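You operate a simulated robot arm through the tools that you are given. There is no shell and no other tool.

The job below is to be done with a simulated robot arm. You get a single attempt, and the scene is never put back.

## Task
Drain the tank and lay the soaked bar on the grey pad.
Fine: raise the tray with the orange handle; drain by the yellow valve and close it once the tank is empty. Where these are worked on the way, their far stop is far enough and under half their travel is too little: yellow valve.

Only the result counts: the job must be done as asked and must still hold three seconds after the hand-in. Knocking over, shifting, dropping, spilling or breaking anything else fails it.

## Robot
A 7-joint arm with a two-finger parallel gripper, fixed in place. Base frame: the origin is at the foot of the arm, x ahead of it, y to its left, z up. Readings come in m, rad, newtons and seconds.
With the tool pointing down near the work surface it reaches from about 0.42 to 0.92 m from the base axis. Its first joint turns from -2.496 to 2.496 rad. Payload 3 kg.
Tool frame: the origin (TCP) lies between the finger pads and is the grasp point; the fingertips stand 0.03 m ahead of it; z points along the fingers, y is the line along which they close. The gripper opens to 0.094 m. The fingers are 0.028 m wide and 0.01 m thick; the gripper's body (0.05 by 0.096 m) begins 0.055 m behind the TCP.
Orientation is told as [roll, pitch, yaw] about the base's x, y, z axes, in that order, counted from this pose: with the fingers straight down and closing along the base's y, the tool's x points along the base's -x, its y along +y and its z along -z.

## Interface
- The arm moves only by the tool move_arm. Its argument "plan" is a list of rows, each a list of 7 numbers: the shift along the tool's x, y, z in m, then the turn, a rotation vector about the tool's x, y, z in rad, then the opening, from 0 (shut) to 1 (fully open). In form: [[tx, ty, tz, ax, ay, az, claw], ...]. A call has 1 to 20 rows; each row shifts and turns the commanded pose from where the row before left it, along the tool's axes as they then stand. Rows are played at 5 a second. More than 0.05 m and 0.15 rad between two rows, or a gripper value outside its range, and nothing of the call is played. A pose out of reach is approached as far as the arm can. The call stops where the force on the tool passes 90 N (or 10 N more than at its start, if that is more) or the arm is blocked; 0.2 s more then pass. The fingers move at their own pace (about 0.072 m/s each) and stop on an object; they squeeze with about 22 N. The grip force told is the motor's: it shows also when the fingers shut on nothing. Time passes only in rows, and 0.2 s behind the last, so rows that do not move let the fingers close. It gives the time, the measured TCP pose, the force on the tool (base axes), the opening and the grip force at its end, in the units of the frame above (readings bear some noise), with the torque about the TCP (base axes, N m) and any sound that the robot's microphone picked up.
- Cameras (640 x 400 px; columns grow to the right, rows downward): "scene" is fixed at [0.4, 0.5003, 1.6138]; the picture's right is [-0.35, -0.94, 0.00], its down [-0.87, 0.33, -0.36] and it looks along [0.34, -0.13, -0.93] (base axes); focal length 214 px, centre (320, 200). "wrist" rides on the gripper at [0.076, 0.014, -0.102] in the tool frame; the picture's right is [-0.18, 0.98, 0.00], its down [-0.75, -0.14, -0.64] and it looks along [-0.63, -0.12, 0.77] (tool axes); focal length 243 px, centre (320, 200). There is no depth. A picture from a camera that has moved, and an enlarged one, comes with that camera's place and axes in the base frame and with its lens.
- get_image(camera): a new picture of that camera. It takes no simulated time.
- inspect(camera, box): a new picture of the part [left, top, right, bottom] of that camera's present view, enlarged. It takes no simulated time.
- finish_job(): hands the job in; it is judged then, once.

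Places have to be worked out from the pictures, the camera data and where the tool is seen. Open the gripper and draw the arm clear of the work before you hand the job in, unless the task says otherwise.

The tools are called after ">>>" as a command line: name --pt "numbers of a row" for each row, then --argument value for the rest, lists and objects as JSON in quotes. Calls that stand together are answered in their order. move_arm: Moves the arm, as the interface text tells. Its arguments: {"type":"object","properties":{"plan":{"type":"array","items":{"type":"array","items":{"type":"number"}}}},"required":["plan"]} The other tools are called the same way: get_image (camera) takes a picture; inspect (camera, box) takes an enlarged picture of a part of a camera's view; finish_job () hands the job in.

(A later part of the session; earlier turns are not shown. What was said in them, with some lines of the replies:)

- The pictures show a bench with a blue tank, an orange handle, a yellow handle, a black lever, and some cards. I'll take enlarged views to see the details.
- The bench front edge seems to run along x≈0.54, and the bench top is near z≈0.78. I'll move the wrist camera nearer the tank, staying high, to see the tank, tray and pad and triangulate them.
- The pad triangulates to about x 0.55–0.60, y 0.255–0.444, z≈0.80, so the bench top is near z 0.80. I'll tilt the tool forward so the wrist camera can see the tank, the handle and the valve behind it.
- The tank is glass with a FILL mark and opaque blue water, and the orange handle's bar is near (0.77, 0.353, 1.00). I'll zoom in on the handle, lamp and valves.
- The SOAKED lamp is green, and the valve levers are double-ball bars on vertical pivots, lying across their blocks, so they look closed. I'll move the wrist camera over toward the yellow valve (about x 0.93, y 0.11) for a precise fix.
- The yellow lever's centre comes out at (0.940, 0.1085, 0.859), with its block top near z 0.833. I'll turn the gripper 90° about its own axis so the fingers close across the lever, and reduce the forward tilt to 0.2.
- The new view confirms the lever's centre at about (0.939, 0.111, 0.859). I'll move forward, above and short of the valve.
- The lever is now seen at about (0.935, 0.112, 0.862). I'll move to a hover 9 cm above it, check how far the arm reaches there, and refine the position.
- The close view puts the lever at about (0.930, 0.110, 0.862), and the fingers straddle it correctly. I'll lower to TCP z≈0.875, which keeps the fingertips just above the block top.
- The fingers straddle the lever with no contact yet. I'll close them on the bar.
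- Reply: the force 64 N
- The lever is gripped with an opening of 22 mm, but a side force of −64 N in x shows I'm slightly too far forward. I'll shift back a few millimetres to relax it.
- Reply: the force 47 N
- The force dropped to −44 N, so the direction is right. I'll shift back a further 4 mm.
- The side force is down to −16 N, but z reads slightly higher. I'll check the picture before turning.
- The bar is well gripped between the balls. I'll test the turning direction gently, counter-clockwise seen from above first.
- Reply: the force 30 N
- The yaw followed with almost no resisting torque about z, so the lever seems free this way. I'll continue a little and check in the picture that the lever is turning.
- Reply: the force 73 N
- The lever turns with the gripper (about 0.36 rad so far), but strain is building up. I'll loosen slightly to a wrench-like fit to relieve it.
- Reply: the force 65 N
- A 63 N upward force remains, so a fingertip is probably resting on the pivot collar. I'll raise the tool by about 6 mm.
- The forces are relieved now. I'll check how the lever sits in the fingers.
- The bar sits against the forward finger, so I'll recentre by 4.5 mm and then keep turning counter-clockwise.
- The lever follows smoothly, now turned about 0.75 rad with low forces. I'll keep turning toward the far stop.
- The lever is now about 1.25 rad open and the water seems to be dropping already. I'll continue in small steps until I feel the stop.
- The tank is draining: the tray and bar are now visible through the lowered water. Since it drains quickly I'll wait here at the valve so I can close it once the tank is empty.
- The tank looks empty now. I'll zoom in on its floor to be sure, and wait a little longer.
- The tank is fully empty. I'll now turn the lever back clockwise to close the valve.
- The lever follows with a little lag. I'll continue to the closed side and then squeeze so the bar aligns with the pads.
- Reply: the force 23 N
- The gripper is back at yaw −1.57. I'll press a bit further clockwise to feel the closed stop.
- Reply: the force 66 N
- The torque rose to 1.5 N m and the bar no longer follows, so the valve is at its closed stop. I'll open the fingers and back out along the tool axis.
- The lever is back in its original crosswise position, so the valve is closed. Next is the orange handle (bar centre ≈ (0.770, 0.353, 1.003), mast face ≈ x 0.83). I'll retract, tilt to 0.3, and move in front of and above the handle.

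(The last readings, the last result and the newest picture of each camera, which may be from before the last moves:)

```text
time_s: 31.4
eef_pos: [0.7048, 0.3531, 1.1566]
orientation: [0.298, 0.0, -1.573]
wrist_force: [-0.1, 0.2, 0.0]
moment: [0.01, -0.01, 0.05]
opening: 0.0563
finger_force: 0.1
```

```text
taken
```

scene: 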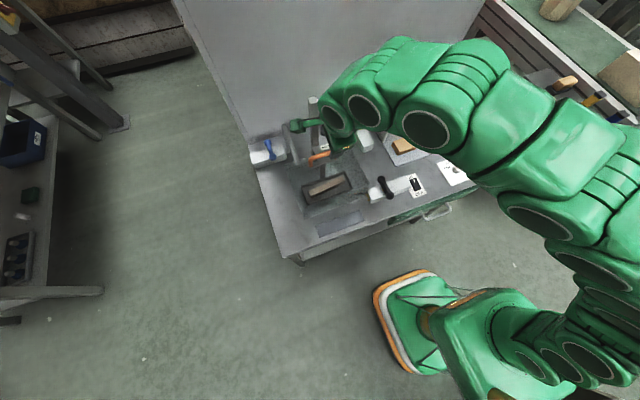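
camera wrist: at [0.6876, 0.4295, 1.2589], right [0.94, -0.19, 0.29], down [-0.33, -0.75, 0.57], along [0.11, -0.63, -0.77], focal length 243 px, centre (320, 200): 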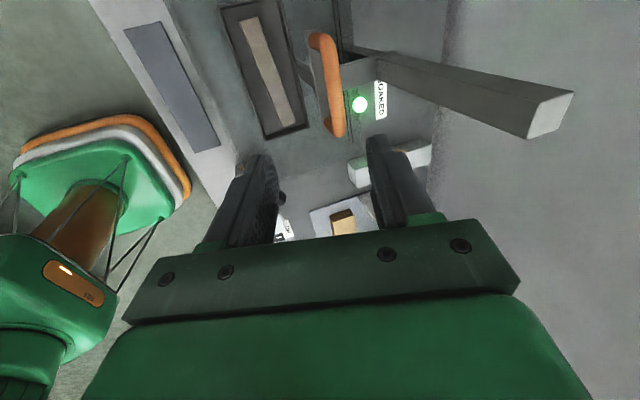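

Clear view: the mast top is at about (0.864, 0.347, 1.15) and the handle bar is centred near (0.765, 0.356, 1.008), spanning y 0.31–0.40. I'll line up on the approach axis about 10 cm away.

>>> move_arm --pt "0.001 0.007 0.03 0 0 0 0.6" --pt "0.001 0.007 0.03 0 0 0 0.6"

>>> get_image --camera "wrist"

>>> inspect --camera "scene" --box '[280, 110, 360, 180]'

```text
time_s: 32.0
eef_pos: [0.7359, 0.3539, 1.1055]
orientation: [0.298, 0.001, -1.573]
wrist_force: [-0.4, 0.6, 0.2]
moment: [-0.01, 0.0, -0.01]
opening: 0.0564
finger_force: 0.1
```

```text
taken
camera wrist: at [0.7205, 0.43, 1.2071], right [0.94, -0.19, 0.29], down [-0.33, -0.75, 0.57], along [0.11, -0.63, -0.77], focal length 243 px, centre (320, 200)
```

wrist: 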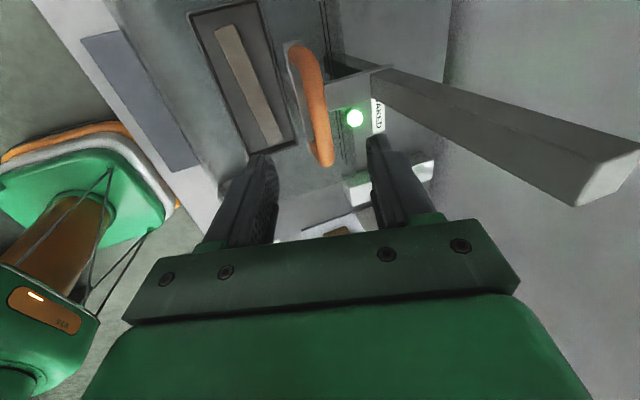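

```text
5.71 times, centred on (320, 145) of scene
camera zoom: at [0.4, 0.5003, 1.6138], right [-0.35, -0.94, 0.0], down [-0.87, 0.33, -0.36], along [0.34, -0.13, -0.93], focal length 1226 px, centre (320, 514)
```

zoom: 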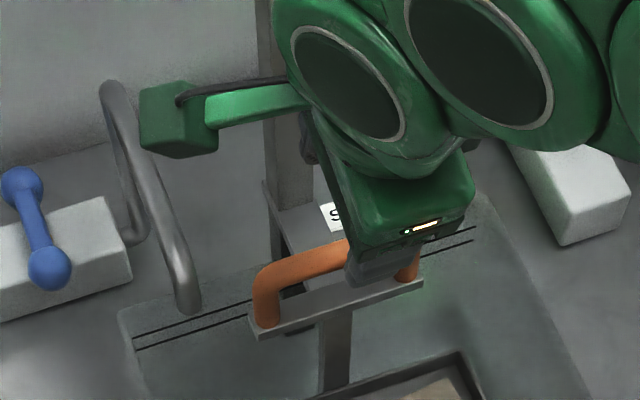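

Aligned: the bar passes between the fingers at x ≈ 0.763. I'll advance along the tool axis most of the way.

>>> move_arm --pt "0 -0.001 0.035 0 0 0 0.6" --pt "0 -0.001 0.035 0 0 0 0.6"

>>> get_image --camera "wrist"

>>> inspect --camera "scene" --box '[280, 110, 360, 180]'

```text
time_s: 32.6
eef_pos: [0.7573, 0.3561, 1.0377]
orientation: [0.3, 0.001, -1.573]
wrist_force: [0.5, -0.3, -0.2]
moment: [-0.01, -0.01, -0.02]
opening: 0.0563
finger_force: 0.0
```

```text
taken
camera wrist: at [0.7393, 0.4322, 1.1392], right [0.94, -0.19, 0.29], down [-0.33, -0.75, 0.57], along [0.11, -0.63, -0.77], focal length 243 px, centre (320, 200)
```

wrist: 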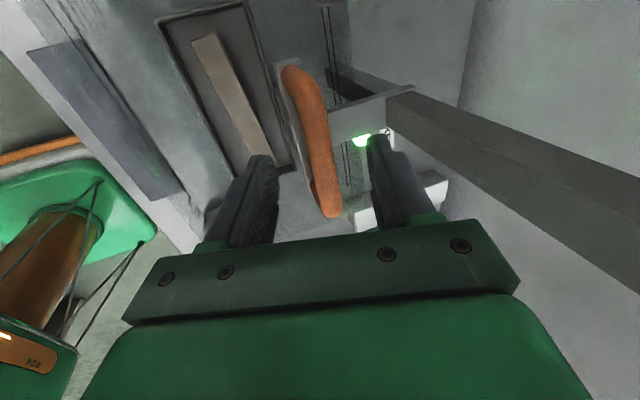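

```text
5.71 times, centred on (320, 145) of scene
camera zoom: at [0.4, 0.5003, 1.6138], right [-0.35, -0.94, 0.0], down [-0.87, 0.33, -0.36], along [0.34, -0.13, -0.93], focal length 1226 px, centre (320, 514)
```

zoom: 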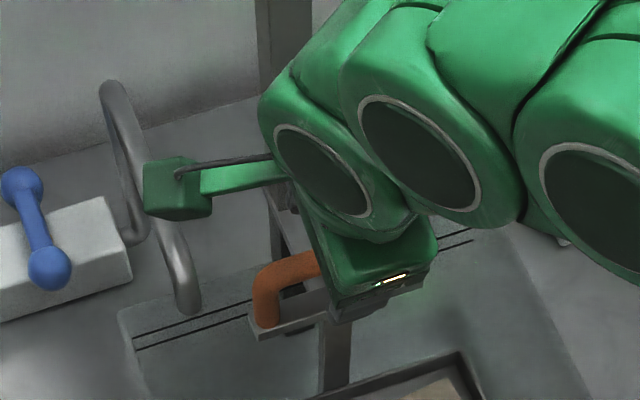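

The bar is centred between the fingers. I'll go the last 26 mm and close on it.

>>> move_arm --pt "0 -0.0012 0.0266 0 0 0 0.6" --pt "0 0 0 0 0 0 0.3" --pt "0 0 0 0 0 0 0.0" --pt "0 0 0 0 0 0 0.0"

>>> get_image --camera "wrist"

```text
time_s: 33.6
eef_pos: [0.7638, 0.3553, 1.0134]
orientation: [0.306, 0.002, -1.573]
wrist_force: [36.7, -0.7, 25.4]
moment: [0.2, -0.31, -0.15]
opening: 0.0158
finger_force: 45.1
```

```text
taken
camera wrist: at [0.7469, 0.431, 1.1148], right [0.94, -0.19, 0.3], down [-0.33, -0.75, 0.57], along [0.12, -0.63, -0.77], focal length 243 px, centre (320, 200)
```

wrist: 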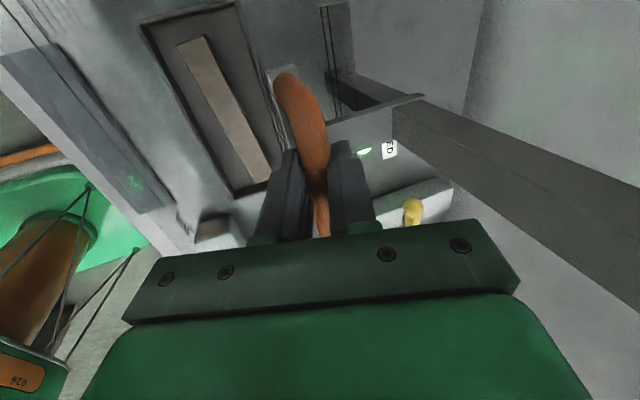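

The handle is gripped (16 mm), with a mild +x side load. I'll ease that off by a couple of millimetres and start raising straight up.

>>> move_arm --pt "0 0.0015 0.0004 0 0 0 0" --pt "0 0.003 -0.0095 0 0 0 0" --pt "0 0.003 -0.0095 0 0 0 0"

```text
time_s: 34.4
eef_pos: [0.7645, 0.3552, 1.03]
orientation: [0.296, -0.003, -1.573]
wrist_force: [-2.8, -19.8, -9.1]
moment: [-0.6, 0.09, -0.35]
opening: 0.0154
finger_force: 45.7
```

The handle rises with only about 9 N of load. I'll keep raising in steps.

>>> move_arm --pt "0 0.0059 -0.0191 0 0 0 0" --pt "0 0.0059 -0.0191 0 0 0 0" --pt "0 0.0059 -0.0191 0 0 0 0"

>>> get_image --camera "scene"

>>> get_image --camera "wrist"

```text
time_s: 35.2
eef_pos: [0.7642, 0.3594, 1.0927]
orientation: [0.297, 0.0, -1.573]
wrist_force: [-42.4, -32.9, -6.5]
moment: [-0.17, 0.4, -0.05]
opening: 0.0156
finger_force: 45.1
```

```text
taken
```

scene: 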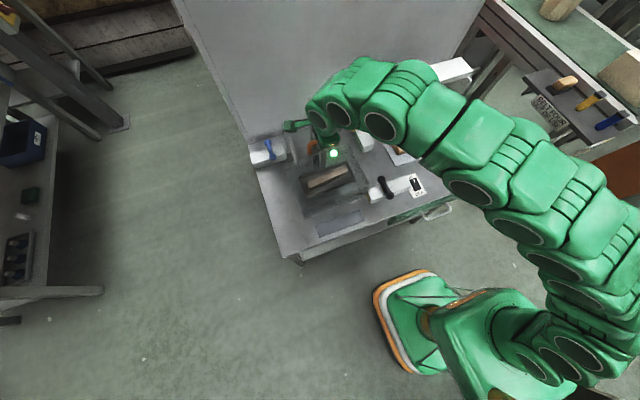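

```text
taken
camera wrist: at [0.7477, 0.4346, 1.1937], right [0.94, -0.19, 0.29], down [-0.32, -0.75, 0.57], along [0.11, -0.63, -0.77], focal length 243 px, centre (320, 200)
```

wrist: 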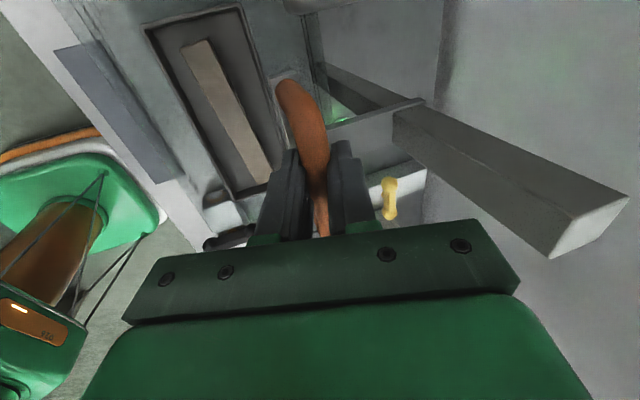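

The tray comes up with the handle. I'll trim the lateral strain a little and continue raising toward the top stop.

>>> move_arm --pt "-0.002 -0.002 -0.0006 0 0 0 0" --pt "0 0.0059 -0.0191 0 0 0 0" --pt "0 0.0059 -0.0191 0 0 0 0"

```text
time_s: 36.0
eef_pos: [0.763, 0.3557, 1.1289]
orientation: [0.293, -0.002, -1.571]
wrist_force: [-9.2, 12.8, -37.0]
moment: [0.27, 0.22, -0.63]
opening: 0.0157
finger_force: 45.2
```

Raised about 115 mm, and the downward pull has grown to 37 N. I'll go on in 1 cm steps to see whether this is the top stop.

>>> move_arm --pt "0 0.003 -0.0095 0 0 0 0"

>>> get_image --camera "scene"

>>> get_image --camera "wrist"

```text
time_s: 36.4
eef_pos: [0.7602, 0.3541, 1.1385]
orientation: [0.287, -0.005, -1.57]
wrist_force: [-60.4, -3.1, -54.2]
moment: [0.06, 1.5, -0.28]
opening: 0.0157
finger_force: 45.3
```

```text
taken
```

scene: 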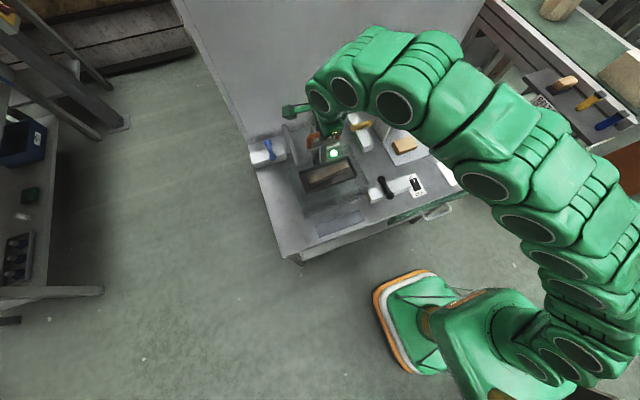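

```text
taken
camera wrist: at [0.7447, 0.4314, 1.2402], right [0.94, -0.18, 0.28], down [-0.32, -0.75, 0.58], along [0.1, -0.63, -0.77], focal length 243 px, centre (320, 200)
```

wrist: 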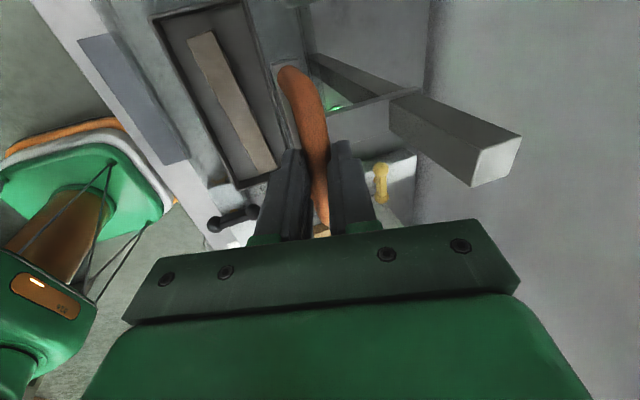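

Pull has reached 54 N and the bar is slipping in the pads, so the tray is at its top stop. I'll move down slightly to relieve the strain and see which way the load acts.

>>> move_arm --pt "0 -0.003 0.0095 0 0 0 0" --pt "0 0 0 0 0 0 0"

>>> get_image --camera "wrist"

```text
time_s: 36.8
eef_pos: [0.761, 0.3564, 1.1382]
orientation: [0.296, 0.0, -1.571]
wrist_force: [-45.4, -17.3, 3.0]
moment: [0.0, 1.1, -0.41]
opening: 0.0157
finger_force: 45.1
stopped in row 2: the force on the tool passed its limit at 93 N (the readings are from after the stop); the commanded pose is now the measured one
```

```text
taken
camera wrist: at [0.7433, 0.431, 1.2396], right [0.94, -0.18, 0.29], down [-0.32, -0.75, 0.57], along [0.11, -0.63, -0.77], focal length 243 px, centre (320, 200)
```

wrist: 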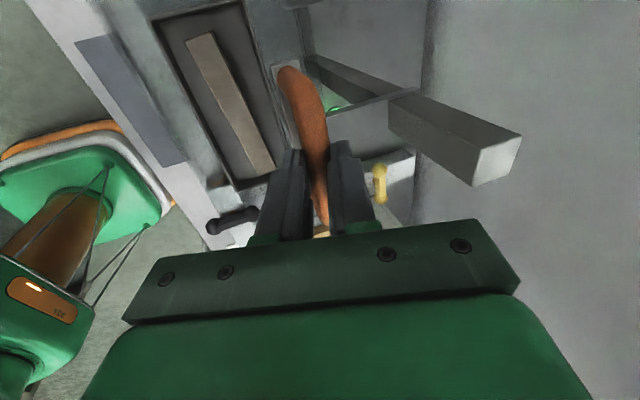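

Moving down met strong resistance, so the tray seems to hold itself at the top. I'll confirm with a tiny downward nudge before releasing.

>>> move_arm --pt "0 -0.003 0.0027 0 0 0 0"

```text
time_s: 37.2
eef_pos: [0.7614, 0.3549, 1.1348]
orientation: [0.303, 0.001, -1.574]
wrist_force: [-15.6, -8.3, 7.1]
moment: [-0.63, 0.21, -0.38]
opening: 0.0154
finger_force: 44.6
```

The handle is pushing up on the tool (+7 N), so it isn't hanging on the gripper. I'll loosen the fingers slightly and check that the tray stays up.

>>> move_arm --pt "0 0 0 0 0 0 0.22" --pt "0 0 0 0 0 0 0.25" --pt "0 0 0 0 0 0 0.3"

>>> get_image --camera "wrist"

```text
time_s: 38.0
eef_pos: [0.7599, 0.3557, 1.1345]
orientation: [0.302, 0.0, -1.569]
wrist_force: [-0.4, 0.8, 0.0]
moment: [0.01, 0.02, -0.03]
opening: 0.0282
finger_force: 0.1
```

```text
taken
camera wrist: at [0.7424, 0.4315, 1.2363], right [0.94, -0.18, 0.29], down [-0.33, -0.75, 0.57], along [0.11, -0.63, -0.77], focal length 243 px, centre (320, 200)
```

wrist: 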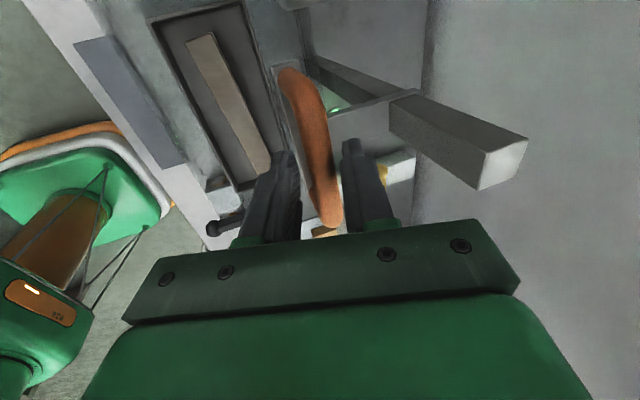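

The tray stays up with the fingers loose. I'll open more and retreat along the tool axis.

>>> move_arm --pt "0 0 0 0 0 0 0.6" --pt "0 0 0 0 0 0 0.6" --pt "0 0 -0.03 0 0 0 0.6" --pt "0 0 -0.03 0 0 0 0.6" --pt "0 0 -0.03 0 0 0 0.6"

>>> get_image --camera "wrist"

>>> inspect --camera "scene" --box '[270, 110, 380, 220]'

```text
time_s: 39.2
eef_pos: [0.7339, 0.3568, 1.2203]
orientation: [0.3, -0.001, -1.57]
wrist_force: [0.0, -0.4, -1.2]
moment: [0.01, 0.01, -0.01]
opening: 0.0564
finger_force: 0.0
```

```text
taken
camera wrist: at [0.7165, 0.4335, 1.3227], right [0.94, -0.18, 0.29], down [-0.32, -0.75, 0.57], along [0.11, -0.63, -0.77], focal length 243 px, centre (320, 200)
```

wrist: 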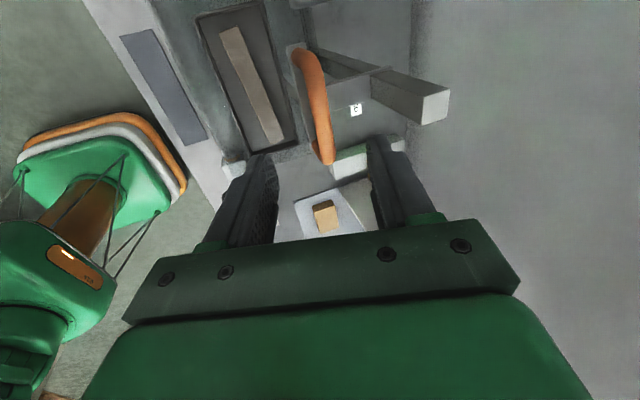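

```text
3.64 times, centred on (325, 165) of scene
camera zoom: at [0.4, 0.5003, 1.6138], right [-0.35, -0.94, 0.0], down [-0.87, 0.33, -0.36], along [0.34, -0.13, -0.93], focal length 780 px, centre (302, 327)
```

zoom: 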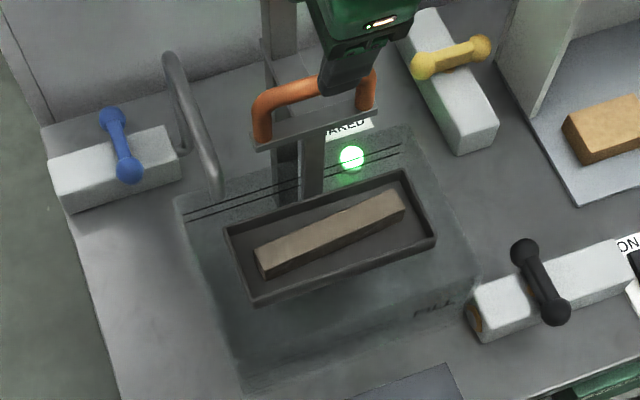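

The tray holds at the top, and the bar triangulates to roughly (0.717, 0.355, 0.976), about 14 cm long and nearly along y. I'll zoom in for the bar's angle, width and the tray walls.

>>> inspect --camera "wrist" --box '[110, 0, 350, 170]'

>>> inspect --camera "scene" --box '[300, 145, 370, 200]'

```text
2.35 times, centred on (230, 85) of wrist
camera zoom: at [0.7165, 0.4335, 1.3227], right [0.94, -0.18, 0.29], down [-0.32, -0.75, 0.57], along [0.11, -0.63, -0.77], focal length 571 px, centre (532, 471)
```

zoom: 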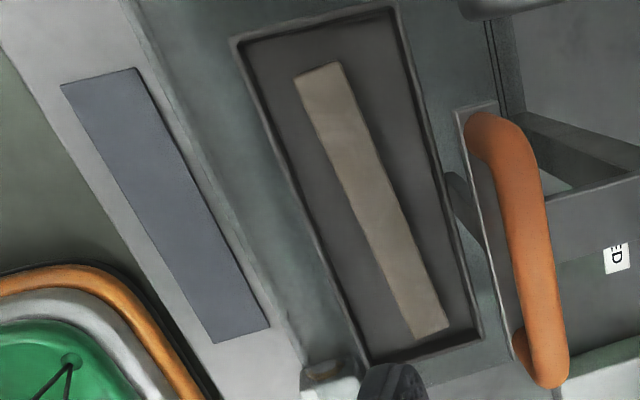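

```text
7.27 times, centred on (335, 172) of scene
camera zoom: at [0.4, 0.5003, 1.6138], right [-0.35, -0.94, 0.0], down [-0.87, 0.33, -0.36], along [0.34, -0.13, -0.93], focal length 1560 px, centre (211, 400)
```

zoom: 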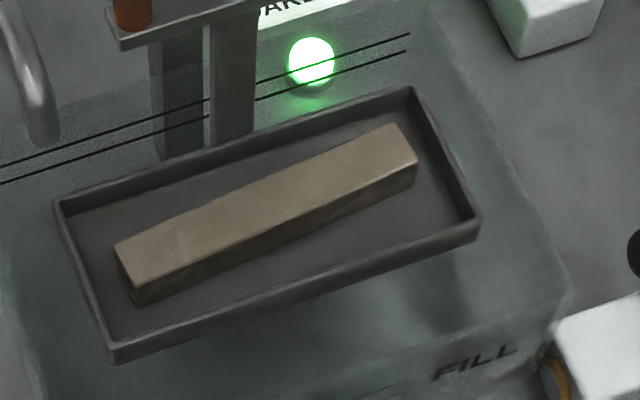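

Scene and wrist views agree that the bar is about 22×22×146 mm, centred near (0.719, 0.354), with its top at z ≈ 0.97, turned about 0.097 rad from the y axis. The handle overhangs at x ≥ 0.757, so I'll approach with a small forward tilt (0.22) and matching yaw, backing off first and then hovering above the bar.

>>> move_arm --pt "-0.0025 -0.0383 -0.0014 0 0 0 0.45" --pt "-0.0025 -0.0383 -0.0014 0 0 0 0.34" --pt "0 0 0 0 0 -0.097 0.34" --pt "0 0 0 0.08 0.03 0 0.34" --pt "-0.0013 0.0018 0.0438 0 0 0 0.34" --pt "-0.0013 0.0018 0.0438 0 0 0 0.34" --pt "-0.0013 0.0018 0.0438 0 0 0 0.34"

>>> get_image --camera "wrist"

>>> get_image --camera "scene"

```text
time_s: 40.8
eef_pos: [0.6923, 0.3504, 1.0714]
orientation: [0.22, 0.0, -1.471]
wrist_force: [0.2, -0.3, -0.7]
moment: [0.01, -0.02, 0.03]
opening: 0.0319
finger_force: 0.1
```

```text
taken
camera wrist: at [0.676, 0.4253, 1.1739], right [0.97, -0.09, 0.21], down [-0.2, -0.78, 0.59], along [0.11, -0.62, -0.77], focal length 243 px, centre (320, 200)
```

wrist: 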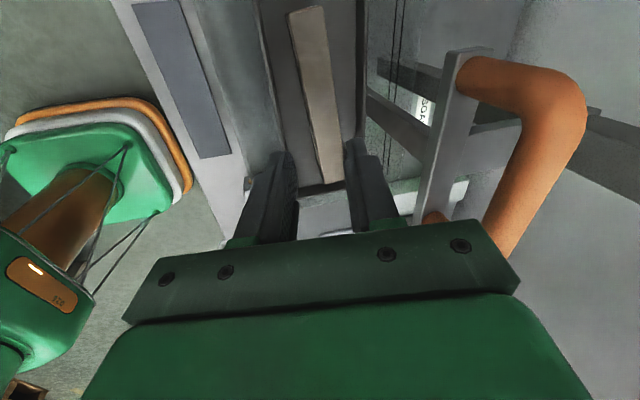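

```text
taken
```

scene: 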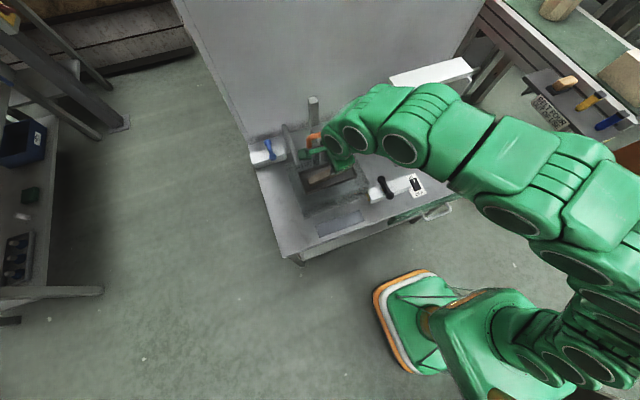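

Hovering over the bar; it appears between the fingers and nearly aligned. I'll zoom in to measure the remaining offset precisely.

>>> inspect --camera "wrist" --box '[230, 0, 470, 230]'

>>> inspect --camera "scene" --box '[285, 125, 365, 205]'

```text
1.74 times, centred on (350, 115) of wrist
camera zoom: at [0.676, 0.4253, 1.1739], right [0.97, -0.09, 0.21], down [-0.2, -0.78, 0.59], along [0.11, -0.62, -0.77], focal length 422 px, centre (268, 348)
```

zoom: 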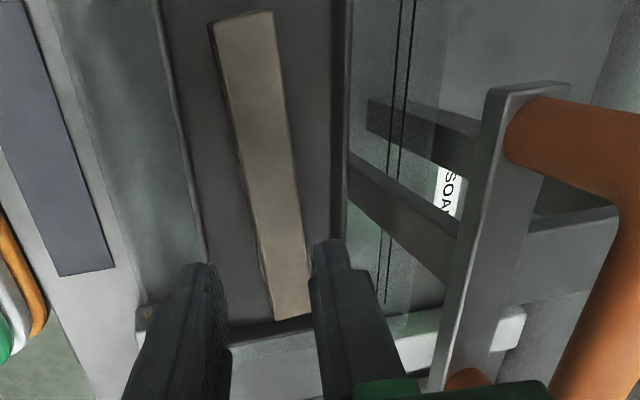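

```text
5.00 times, centred on (325, 165) of scene
camera zoom: at [0.4, 0.5003, 1.6138], right [-0.35, -0.94, 0.0], down [-0.87, 0.33, -0.36], along [0.34, -0.13, -0.93], focal length 1072 px, centre (295, 375)
```

zoom: 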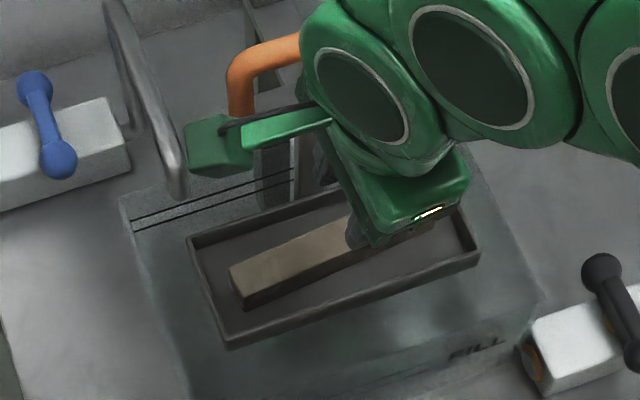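

The remaining offset is tiny: the bar's centre is at (0.7175, 0.353) with its top near z 0.972. I'll advance 5 cm along the tool axis and check.

>>> move_arm --pt "0 0.0005 0.025 0 0 0 0.34" --pt "0 0.0004 0.025 0 0 0 0.34"

>>> inspect --camera "wrist" --box '[200, 0, 480, 230]'

>>> inspect --camera "scene" --box '[285, 125, 365, 205]'

```text
time_s: 41.4
eef_pos: [0.7041, 0.3515, 1.0246]
orientation: [0.219, 0.001, -1.473]
wrist_force: [-0.2, -0.1, 0.1]
moment: [0.0, -0.02, -0.01]
opening: 0.0323
finger_force: 0.0
```

```text
1.74 times, centred on (340, 115) of wrist
camera zoom: at [0.6877, 0.4268, 1.1265], right [0.97, -0.09, 0.21], down [-0.2, -0.78, 0.6], along [0.11, -0.62, -0.77], focal length 422 px, centre (285, 348)
```

zoom: 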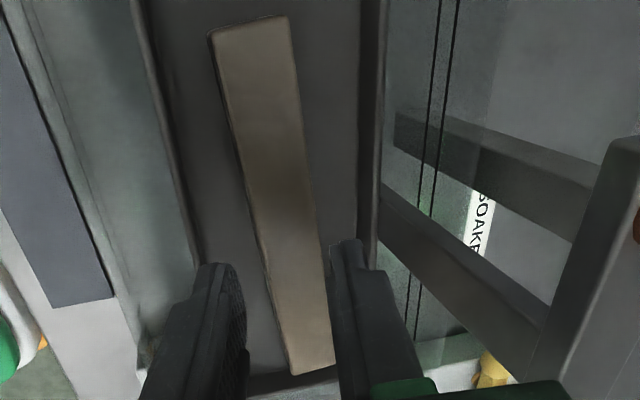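

```text
5.00 times, centred on (325, 165) of scene
camera zoom: at [0.4, 0.5003, 1.6138], right [-0.35, -0.94, 0.0], down [-0.87, 0.33, -0.36], along [0.34, -0.13, -0.93], focal length 1072 px, centre (295, 375)
```

zoom: 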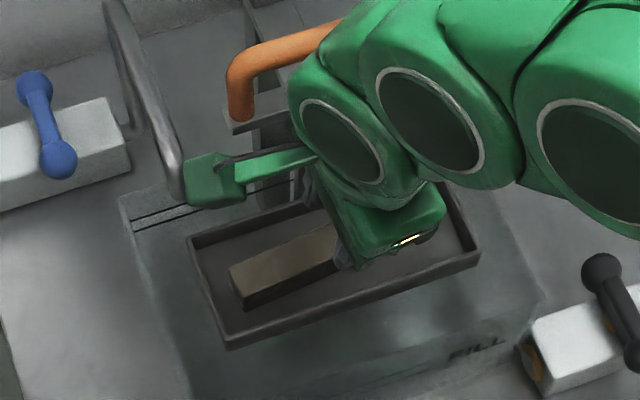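

The bar is centred between the fingers. I'll advance the last 35 mm and check the contact forces before closing.

>>> move_arm --pt "0 0 0.018 0 0 0 0.34" --pt "0 0 0.017 0 0 0 0.34"

>>> get_image --camera "wrist"

```text
time_s: 42.0
eef_pos: [0.712, 0.352, 0.9885]
orientation: [0.22, 0.0, -1.472]
wrist_force: [0.3, -0.5, 0.2]
moment: [0.02, 0.01, 0.01]
opening: 0.0323
finger_force: 0.2
```

```text
taken
camera wrist: at [0.6967, 0.426, 1.091], right [0.97, -0.09, 0.21], down [-0.2, -0.78, 0.6], along [0.11, -0.62, -0.77], focal length 243 px, centre (320, 200)
```

wrist: 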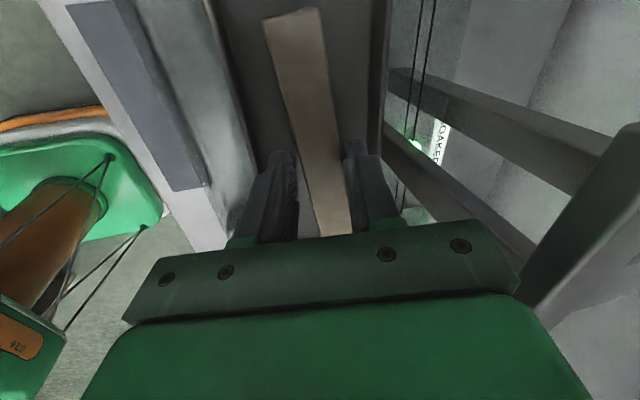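

No contact, and the bar lies between the pads. I'll close the fingers.

>>> move_arm --pt "0 0 0.002 0 0 0 0.28" --pt "0 0 0 0 0 0 0.2" --pt "0 0 0 0 0 0 0.0" --pt "0 0 0 0 0 0 0.0"

>>> get_image --camera "wrist"

```text
time_s: 43.0
eef_pos: [0.7136, 0.3525, 0.987]
orientation: [0.219, -0.001, -1.472]
wrist_force: [0.7, 1.2, 2.3]
moment: [-0.03, 0.02, 0.09]
opening: 0.0249
finger_force: 22.0
```

```text
taken
camera wrist: at [0.6974, 0.4266, 1.0903], right [0.97, -0.09, 0.21], down [-0.2, -0.78, 0.6], along [0.11, -0.62, -0.77], focal length 243 px, centre (320, 200)
```

wrist: 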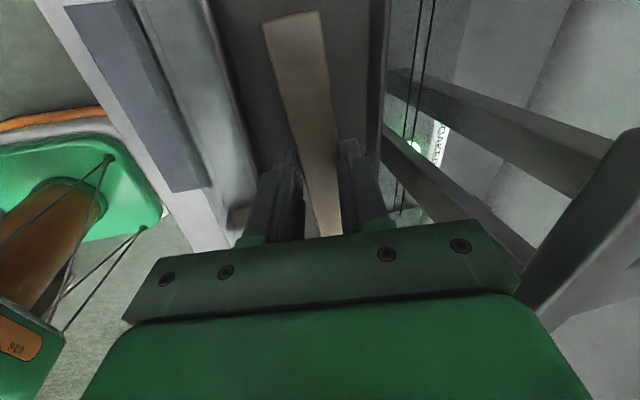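

The bar is gripped (24.9 mm, 22 N). I'll lift gently, straight up, and check the bar.

>>> move_arm --pt "0 0.0022 -0.0098 0 0 0 0" --pt "0 0.0022 -0.0098 0 0 0 0" --pt "0 0.0022 -0.0098 0 0 0 0"

>>> get_image --camera "wrist"

>>> inspect --camera "scene" --box '[285, 125, 365, 205]'

```text
time_s: 43.8
eef_pos: [0.7134, 0.3501, 1.0177]
orientation: [0.217, 0.0, -1.471]
wrist_force: [0.1, 0.9, -0.5]
moment: [0.04, 0.03, 0.0]
opening: 0.0247
finger_force: 21.7
```

```text
taken
camera wrist: at [0.6976, 0.4261, 1.1209], right [0.97, -0.09, 0.21], down [-0.2, -0.78, 0.6], along [0.11, -0.62, -0.77], focal length 243 px, centre (320, 200)
```

wrist: 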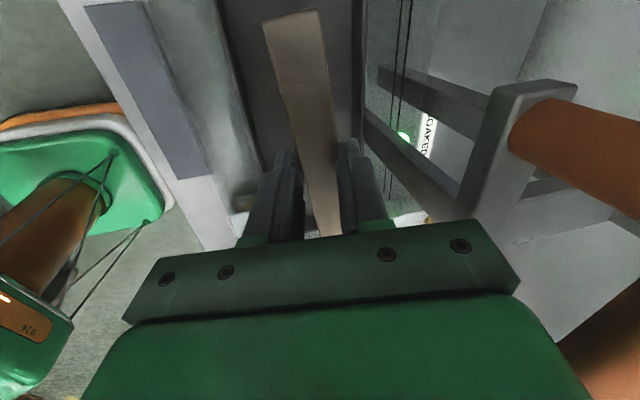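

```text
5.00 times, centred on (325, 165) of scene
camera zoom: at [0.4, 0.5003, 1.6138], right [-0.35, -0.94, 0.0], down [-0.87, 0.33, -0.36], along [0.34, -0.13, -0.93], focal length 1072 px, centre (295, 375)
```

zoom: 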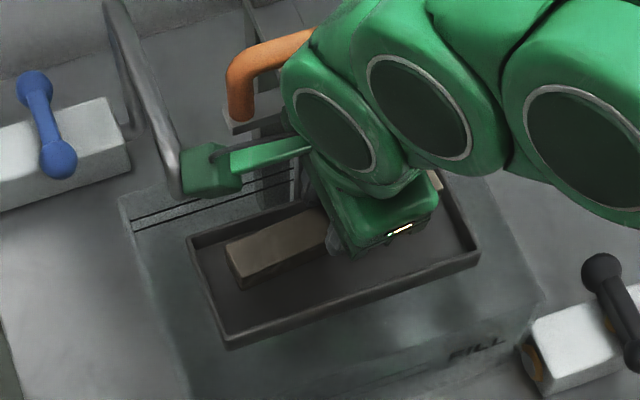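

The bar is lifted and level, and the tray stays up. I'll raise it clear of the tray rim, carry it back to x ≈ 0.59, then check how it sits in the fingers.

>>> move_arm --pt "0 0.0043 -0.0195 0 0 0 0" --pt "0 0.0043 -0.0195 0 0 0 0" --pt "0.002 -0.0194 -0.0043 0 0 0 0" --pt "0.003 -0.0291 -0.0065 0 0 0 0" --pt "0.003 -0.0291 -0.0065 0 0 0 0" --pt "0.003 -0.0291 -0.0065 0 0 0 0" --pt "0.002 -0.0194 -0.0043 0 0 0 0"

>>> get_image --camera "wrist"

>>> inspect --camera "scene" --box '[280, 130, 380, 240]'

```text
time_s: 45.4
eef_pos: [0.5838, 0.3508, 1.059]
orientation: [0.22, 0.0, -1.472]
wrist_force: [-0.4, 0.1, -0.4]
moment: [-0.01, 0.04, -0.04]
opening: 0.0246
finger_force: 21.7
```

```text
taken
camera wrist: at [0.5673, 0.4254, 1.1622], right [0.97, -0.09, 0.21], down [-0.2, -0.78, 0.6], along [0.11, -0.62, -0.77], focal length 243 px, centre (320, 200)
```

wrist: 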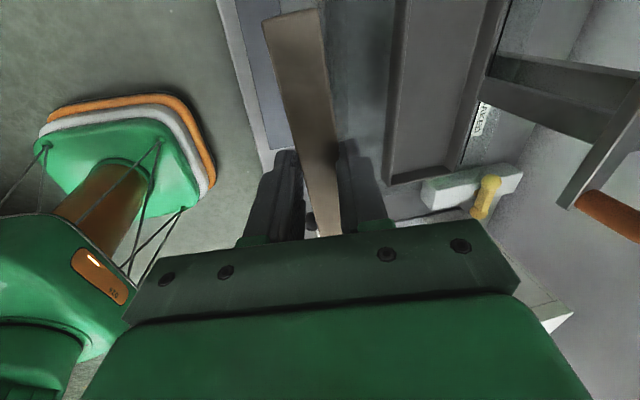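

```text
3.64 times, centred on (330, 185) of scene
camera zoom: at [0.4, 0.5003, 1.6138], right [-0.35, -0.94, 0.0], down [-0.87, 0.33, -0.36], along [0.34, -0.13, -0.93], focal length 780 px, centre (284, 254)
```

zoom: 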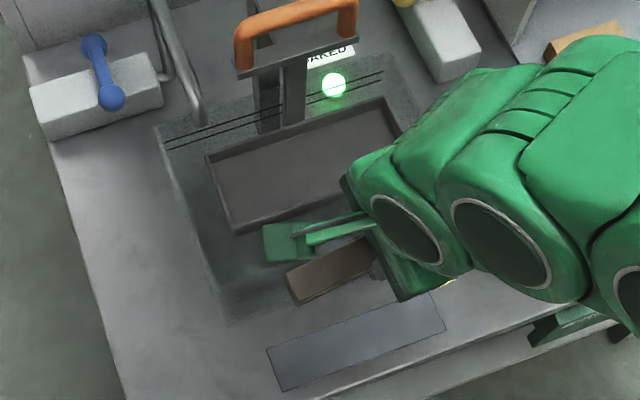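

The bar is held firmly over the front of the tank. I'll zoom in to see whether it has rolled in the grip.

>>> inspect --camera "scene" --box '[310, 185, 350, 220]'

>>> inspect --camera "wrist" --box '[230, 0, 400, 240]'

```text
11.43 times, centred on (330, 202) of scene
camera zoom: at [0.4, 0.5003, 1.6138], right [-0.35, -0.94, 0.0], down [-0.87, 0.33, -0.36], along [0.34, -0.13, -0.93], focal length 2451 px, centre (206, 171)
```

zoom: 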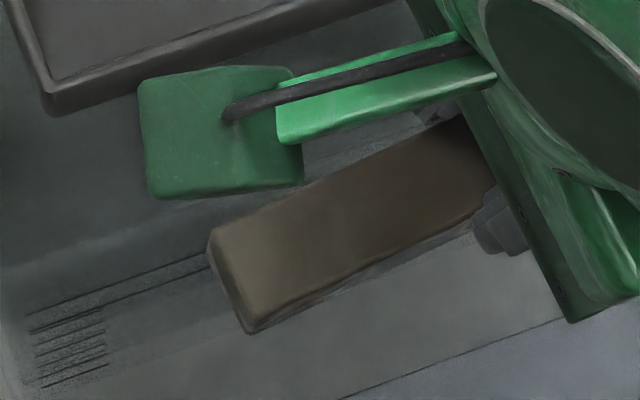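

```text
1.67 times, centred on (315, 120) of wrist
camera zoom: at [0.5673, 0.4254, 1.1622], right [0.97, -0.09, 0.21], down [-0.2, -0.78, 0.6], along [0.11, -0.62, -0.77], focal length 404 px, centre (328, 333)
```

zoom: 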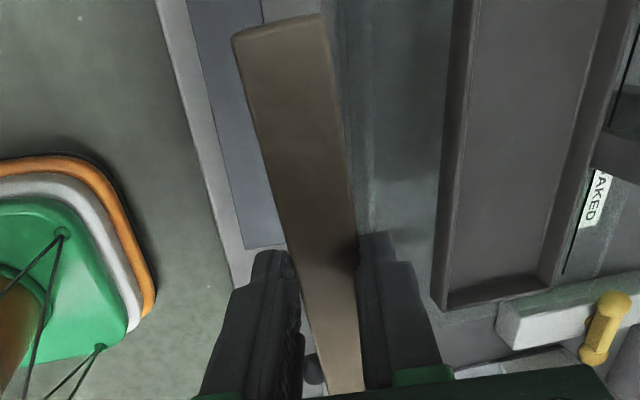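

The bar has rolled to sit flush with the pads, so it'll be flat when the tool is near-vertical. I'll straighten the tool (tilt ≈0.05, yaw aligned with the pad) and move over the pad centre (0.575, 0.350).

>>> move_arm --pt "0 0 0 0.06 0 0 0" --pt "0 0 0 0.06 0 0 0" --pt "0 0 0 0.05 0 0 0" --pt "0 0 0 0 0 0.05 0" --pt "0 0 0 0 0 0.048 0" --pt "-0.0003 -0.0055 0.0361 0 0 0 0" --pt "-0.0003 -0.0055 0.0361 0 0 0 0" --pt "0 0 0 0 0 0 0"

>>> get_image --camera "wrist"

>>> inspect --camera "scene" --box '[290, 170, 370, 250]'

```text
time_s: 47.2
eef_pos: [0.5767, 0.3526, 0.9882]
orientation: [0.052, 0.006, -1.569]
wrist_force: [-0.7, -0.8, -0.6]
moment: [0.0, 0.04, 0.01]
opening: 0.0242
finger_force: 21.9
```

```text
taken
camera wrist: at [0.5849, 0.4276, 1.0908], right [0.98, -0.18, 0.05], down [-0.17, -0.76, 0.63], along [-0.08, -0.63, -0.78], focal length 243 px, centre (320, 200)
```

wrist: 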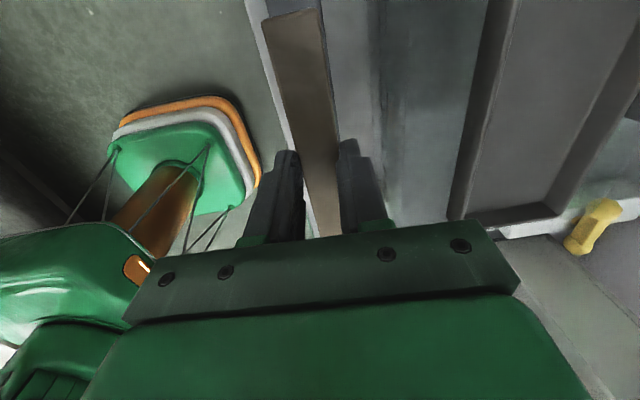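

```text
5.00 times, centred on (330, 210) of scene
camera zoom: at [0.4, 0.5003, 1.6138], right [-0.35, -0.94, 0.0], down [-0.87, 0.33, -0.36], along [0.34, -0.13, -0.93], focal length 1072 px, centre (270, 150)
```

zoom: 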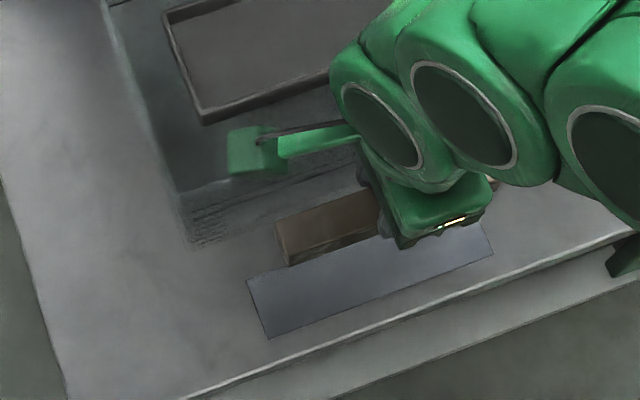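

The bar now looks level and parallel to the pad. I'll descend to about z 0.89 while trimming x and y slightly.

>>> move_arm --pt "-0.0008 -0.0027 0.0333 0 0 0 0" --pt "-0.0008 -0.0027 0.0333 0 0 0 0" --pt "-0.0008 -0.0027 0.0333 0 0 0 0"

>>> get_image --camera "wrist"

>>> inspect --camera "scene" --box '[290, 170, 370, 250]'

```text
time_s: 48.0
eef_pos: [0.5726, 0.3505, 0.8858]
orientation: [0.048, 0.007, -1.569]
wrist_force: [-0.6, 0.3, -0.7]
moment: [0.0, 0.0, 0.03]
opening: 0.0244
finger_force: 22.2
```

```text
taken
camera wrist: at [0.5807, 0.4257, 0.9888], right [0.98, -0.18, 0.05], down [-0.17, -0.76, 0.63], along [-0.08, -0.63, -0.77], focal length 243 px, centre (320, 200)
```

wrist: 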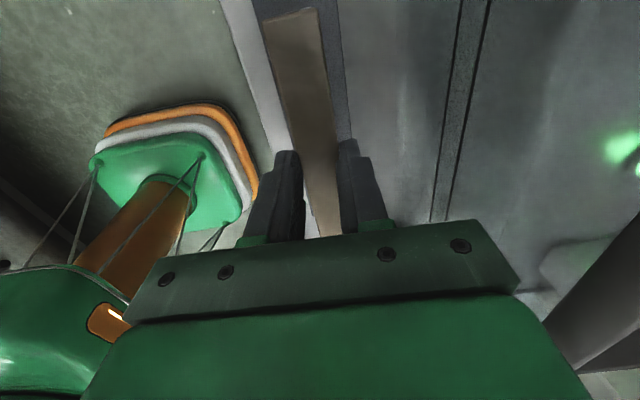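

```text
5.00 times, centred on (330, 210) of scene
camera zoom: at [0.4, 0.5003, 1.6138], right [-0.35, -0.94, 0.0], down [-0.87, 0.33, -0.36], along [0.34, -0.13, -0.93], focal length 1072 px, centre (270, 150)
```

zoom: 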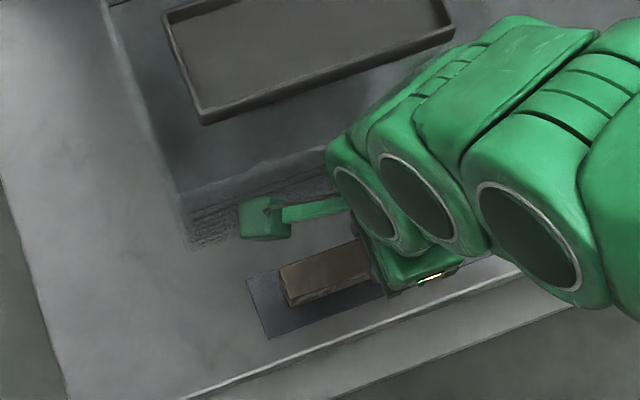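

The bar is directly over the pad. I'll descend a further 35 mm, then creep down until light contact.

>>> move_arm --pt "0 -0.0009 0.0175 0 0 0 0" --pt "0 -0.0009 0.0175 0 0 0 0"

>>> inspect --camera "scene" --box '[300, 180, 360, 240]'

>>> get_image --camera "wrist"

```text
time_s: 48.6
eef_pos: [0.5729, 0.3508, 0.853]
orientation: [0.053, 0.006, -1.57]
wrist_force: [-0.9, -0.2, 17.0]
moment: [-0.03, 0.15, -0.05]
opening: 0.0247
finger_force: 21.9
```

```text
6.67 times, centred on (330, 210) of scene
camera zoom: at [0.4, 0.5003, 1.6138], right [-0.35, -0.94, 0.0], down [-0.87, 0.33, -0.36], along [0.34, -0.13, -0.93], focal length 1430 px, centre (253, 133)
```

zoom: 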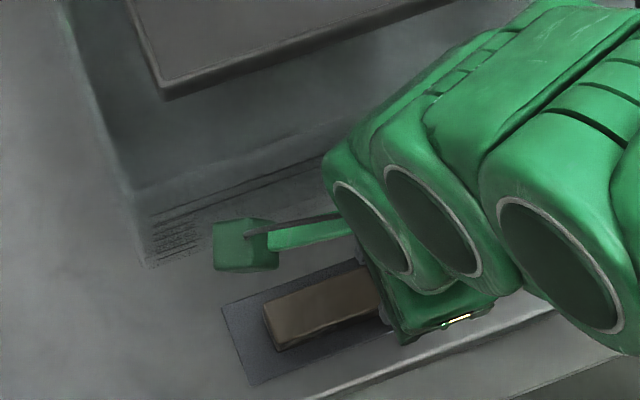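

```text
taken
camera wrist: at [0.5816, 0.4261, 0.9557], right [0.98, -0.18, 0.05], down [-0.17, -0.76, 0.63], along [-0.08, -0.63, -0.78], focal length 243 px, centre (320, 200)
```

wrist: 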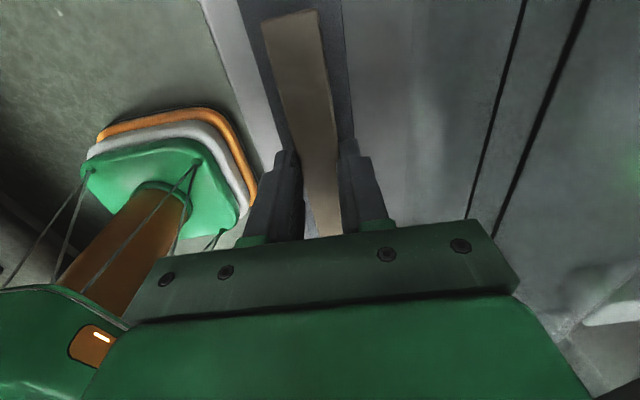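

17 N upward with almost no moment, so the bar is resting on the pad. I'll open the fingers to release it.

>>> move_arm --pt "0 0 0 0 0 0 0.3" --pt "0 0 0 0 0 0 0.4" --pt "0 0 0 0 0 0 0.45"

>>> get_image --camera "wrist"

>>> inspect --camera "scene" --box '[300, 180, 360, 240]'

```text
time_s: 49.4
eef_pos: [0.5726, 0.351, 0.8519]
orientation: [0.047, 0.005, -1.569]
wrist_force: [-0.5, 0.3, -0.5]
moment: [0.01, 0.02, 0.05]
opening: 0.0426
finger_force: 0.0
```

```text
taken
camera wrist: at [0.5815, 0.426, 0.9546], right [0.98, -0.18, 0.05], down [-0.17, -0.76, 0.63], along [-0.08, -0.63, -0.78], focal length 243 px, centre (320, 200)
```

wrist: 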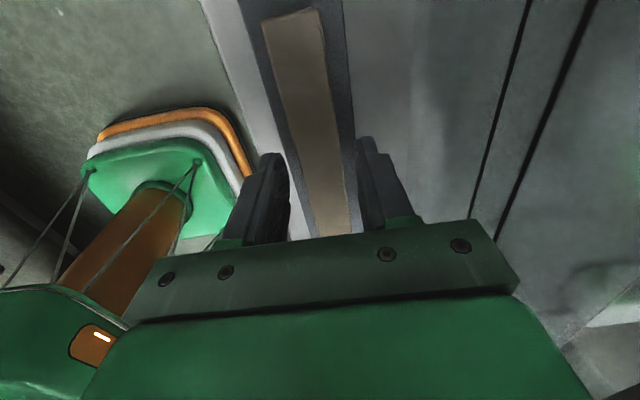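

```text
6.67 times, centred on (330, 210) of scene
camera zoom: at [0.4, 0.5003, 1.6138], right [-0.35, -0.94, 0.0], down [-0.87, 0.33, -0.36], along [0.34, -0.13, -0.93], focal length 1430 px, centre (253, 133)
```

zoom: 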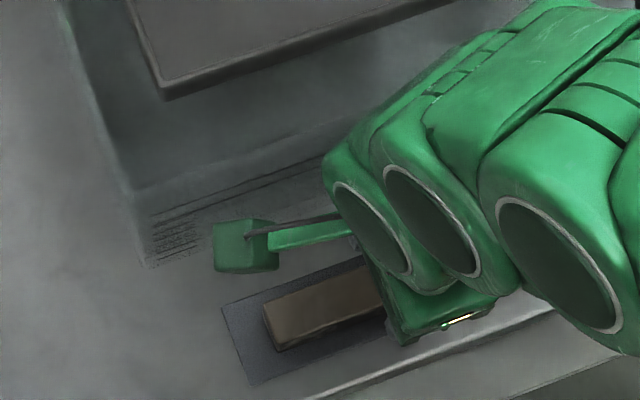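

The bar rests within the pad and the fingers are free. I'll retract straight up.

>>> move_arm --pt "0 0.0005 -0.02 0 0 0 0.45" --pt "0 0.001 -0.04 0 0 0 0.45" --pt "0 0.001 -0.045 0 0 0 0.6" --pt "0 0.001 -0.045 0 0 0 0.6" --pt "0 0 -0.045 0 0 0 0.6"

>>> get_image --camera "wrist"

>>> get_image --camera "scene"

```text
time_s: 50.6
eef_pos: [0.5663, 0.3486, 1.0491]
orientation: [0.05, 0.005, -1.57]
wrist_force: [0.2, -0.6, -0.1]
moment: [0.01, -0.02, 0.02]
opening: 0.0563
finger_force: 0.1
```

```text
taken
camera wrist: at [0.5755, 0.4239, 1.1519], right [0.98, -0.18, 0.05], down [-0.17, -0.76, 0.63], along [-0.08, -0.63, -0.78], focal length 243 px, centre (320, 200)
```

wrist: 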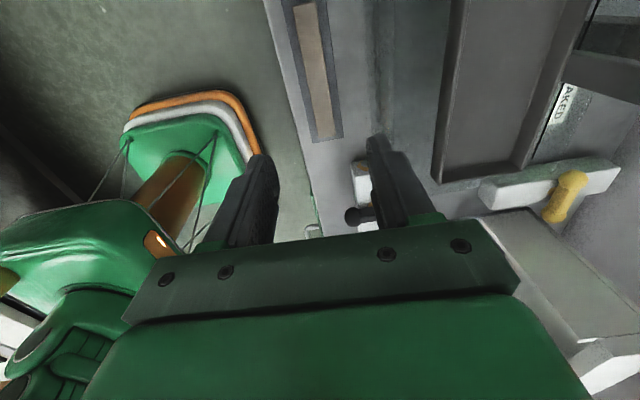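

```text
taken
```

scene: 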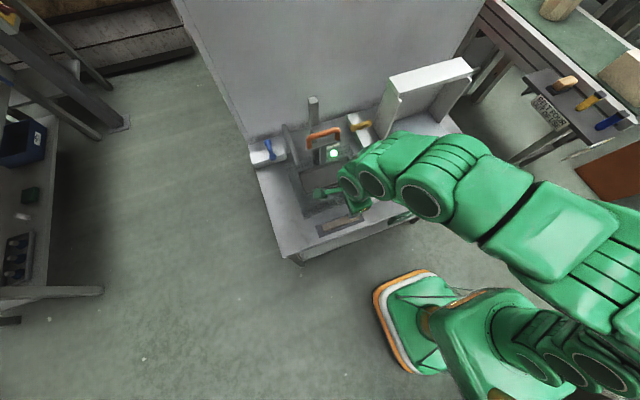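

The bar sits on the pad, and the retreat left it undisturbed. I'll draw the arm up and back, clear of the work, then do a final check of everything.

>>> move_arm --pt "0 0 -0.045 0 0 0 0.8" --pt "0 0 -0.045 0 0 0 1" --pt "0 0 -0.045 0 0 0 1" --pt "0 0 -0.045 0 0 0 1" --pt "0 0 -0.045 0 0 0 1" --pt "-0.035 -0.03 0 0 0 0 1" --pt "-0.035 -0.03 0 0 0 0 1" --pt "-0.035 -0.03 0 0 0 0 1" --pt "-0.035 -0.03 0 0 0 0 1" --pt "-0.035 -0.02 0 0 0 0 1"

>>> get_image --camera "scene"

>>> inspect --camera "scene" --box '[240, 80, 400, 260]'

```text
time_s: 53.0
eef_pos: [0.4315, 0.1712, 1.234]
orientation: [-0.024, -0.004, -1.58]
wrist_force: [-0.1, 0.3, -0.7]
moment: [-0.03, 0.01, 0.01]
opening: 0.0941
finger_force: 0.1
stopped in row 10: the arm was blocked; the commanded pose is now the measured one
```

```text
taken
```

scene: 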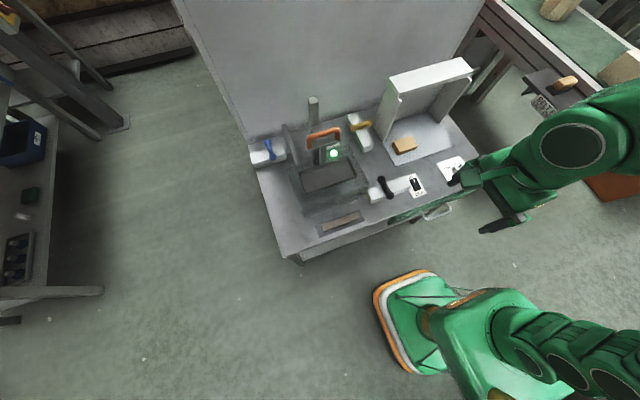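

```text
2.22 times, centred on (320, 170) of scene
camera zoom: at [0.4, 0.5003, 1.6138], right [-0.35, -0.94, 0.0], down [-0.87, 0.33, -0.36], along [0.34, -0.13, -0.93], focal length 477 px, centre (320, 267)
```

zoom: 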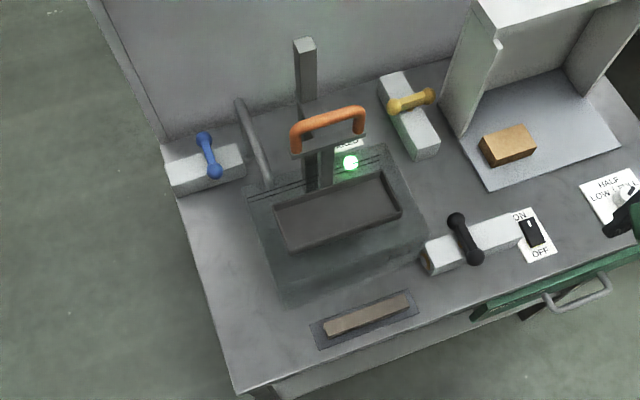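

The arm is clear; it only met a reach limit, with zero force. I'll take a last close look at the pad, the tank and the yellow valve.

>>> inspect --camera "scene" --box '[305, 195, 365, 245]'

>>> inspect --camera "scene" --box '[290, 100, 400, 200]'

>>> get_image --camera "wrist"

```text
8.00 times, centred on (335, 220) of scene
camera zoom: at [0.4, 0.5003, 1.6138], right [-0.35, -0.94, 0.0], down [-0.87, 0.33, -0.36], along [0.34, -0.13, -0.93], focal length 1716 px, centre (200, 40)
```

zoom: 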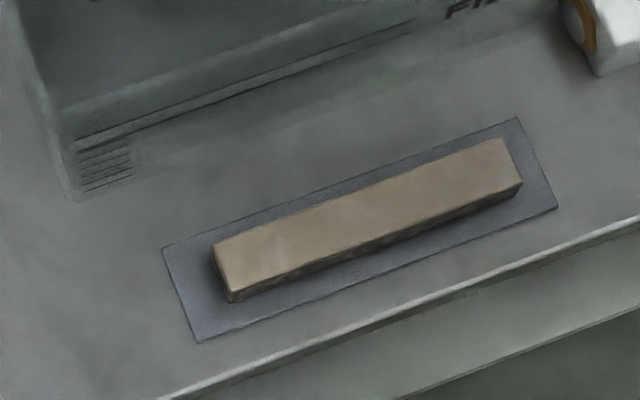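

```text
4.00 times, centred on (345, 150) of scene
camera zoom: at [0.4, 0.5003, 1.6138], right [-0.35, -0.94, 0.0], down [-0.87, 0.33, -0.36], along [0.34, -0.13, -0.93], focal length 858 px, centre (220, 400)
```

zoom: 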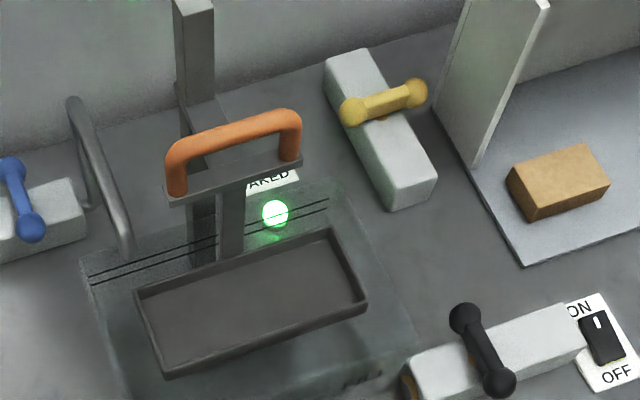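

```text
taken
camera wrist: at [0.4486, 0.2477, 1.3349], right [0.98, -0.19, -0.02], down [-0.13, -0.75, 0.65], along [-0.14, -0.63, -0.76], focal length 243 px, centre (320, 200)
```

wrist: 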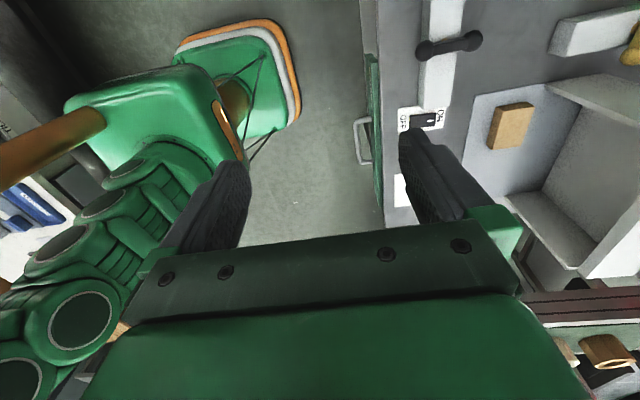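

All conditions look met:
- The bar lies flat within the grey pad.
- The tank is empty.
- The yellow valve is back in its closed crosswise position.
- The tray is up.
- The gripper is open and clear.

I'll hand the job in.

>>> finish_job

```text
The job is handed in.
```

The job is handed in: the tank is drained and the soaked bar is lying flat, near the centre of the grey pad. I don't have the judging result.

- **Yellow valve:** I turned it about a quarter turn, to lie along its block, but did not feel the far stop. Once the tank looked empty I turned it back until it met the closed stop. In the last pictures it lies crosswise again, as at the start.
- **Tray:** I raised it with the orange handle to its top stop, where it stays up on its own. The SOAKED lamp was lit throughout.
- **Bar:** It rolled slightly in the grip when I lifted it, so I straightened the tool before setting it down.
- **Surroundings:** The other valves, the switch, the knob and the brown block were not touched.
- **Arm:** On the final retreat the arm reported being blocked with no force on the tool, probably a joint limit. It ended clear of the work with the gripper open.
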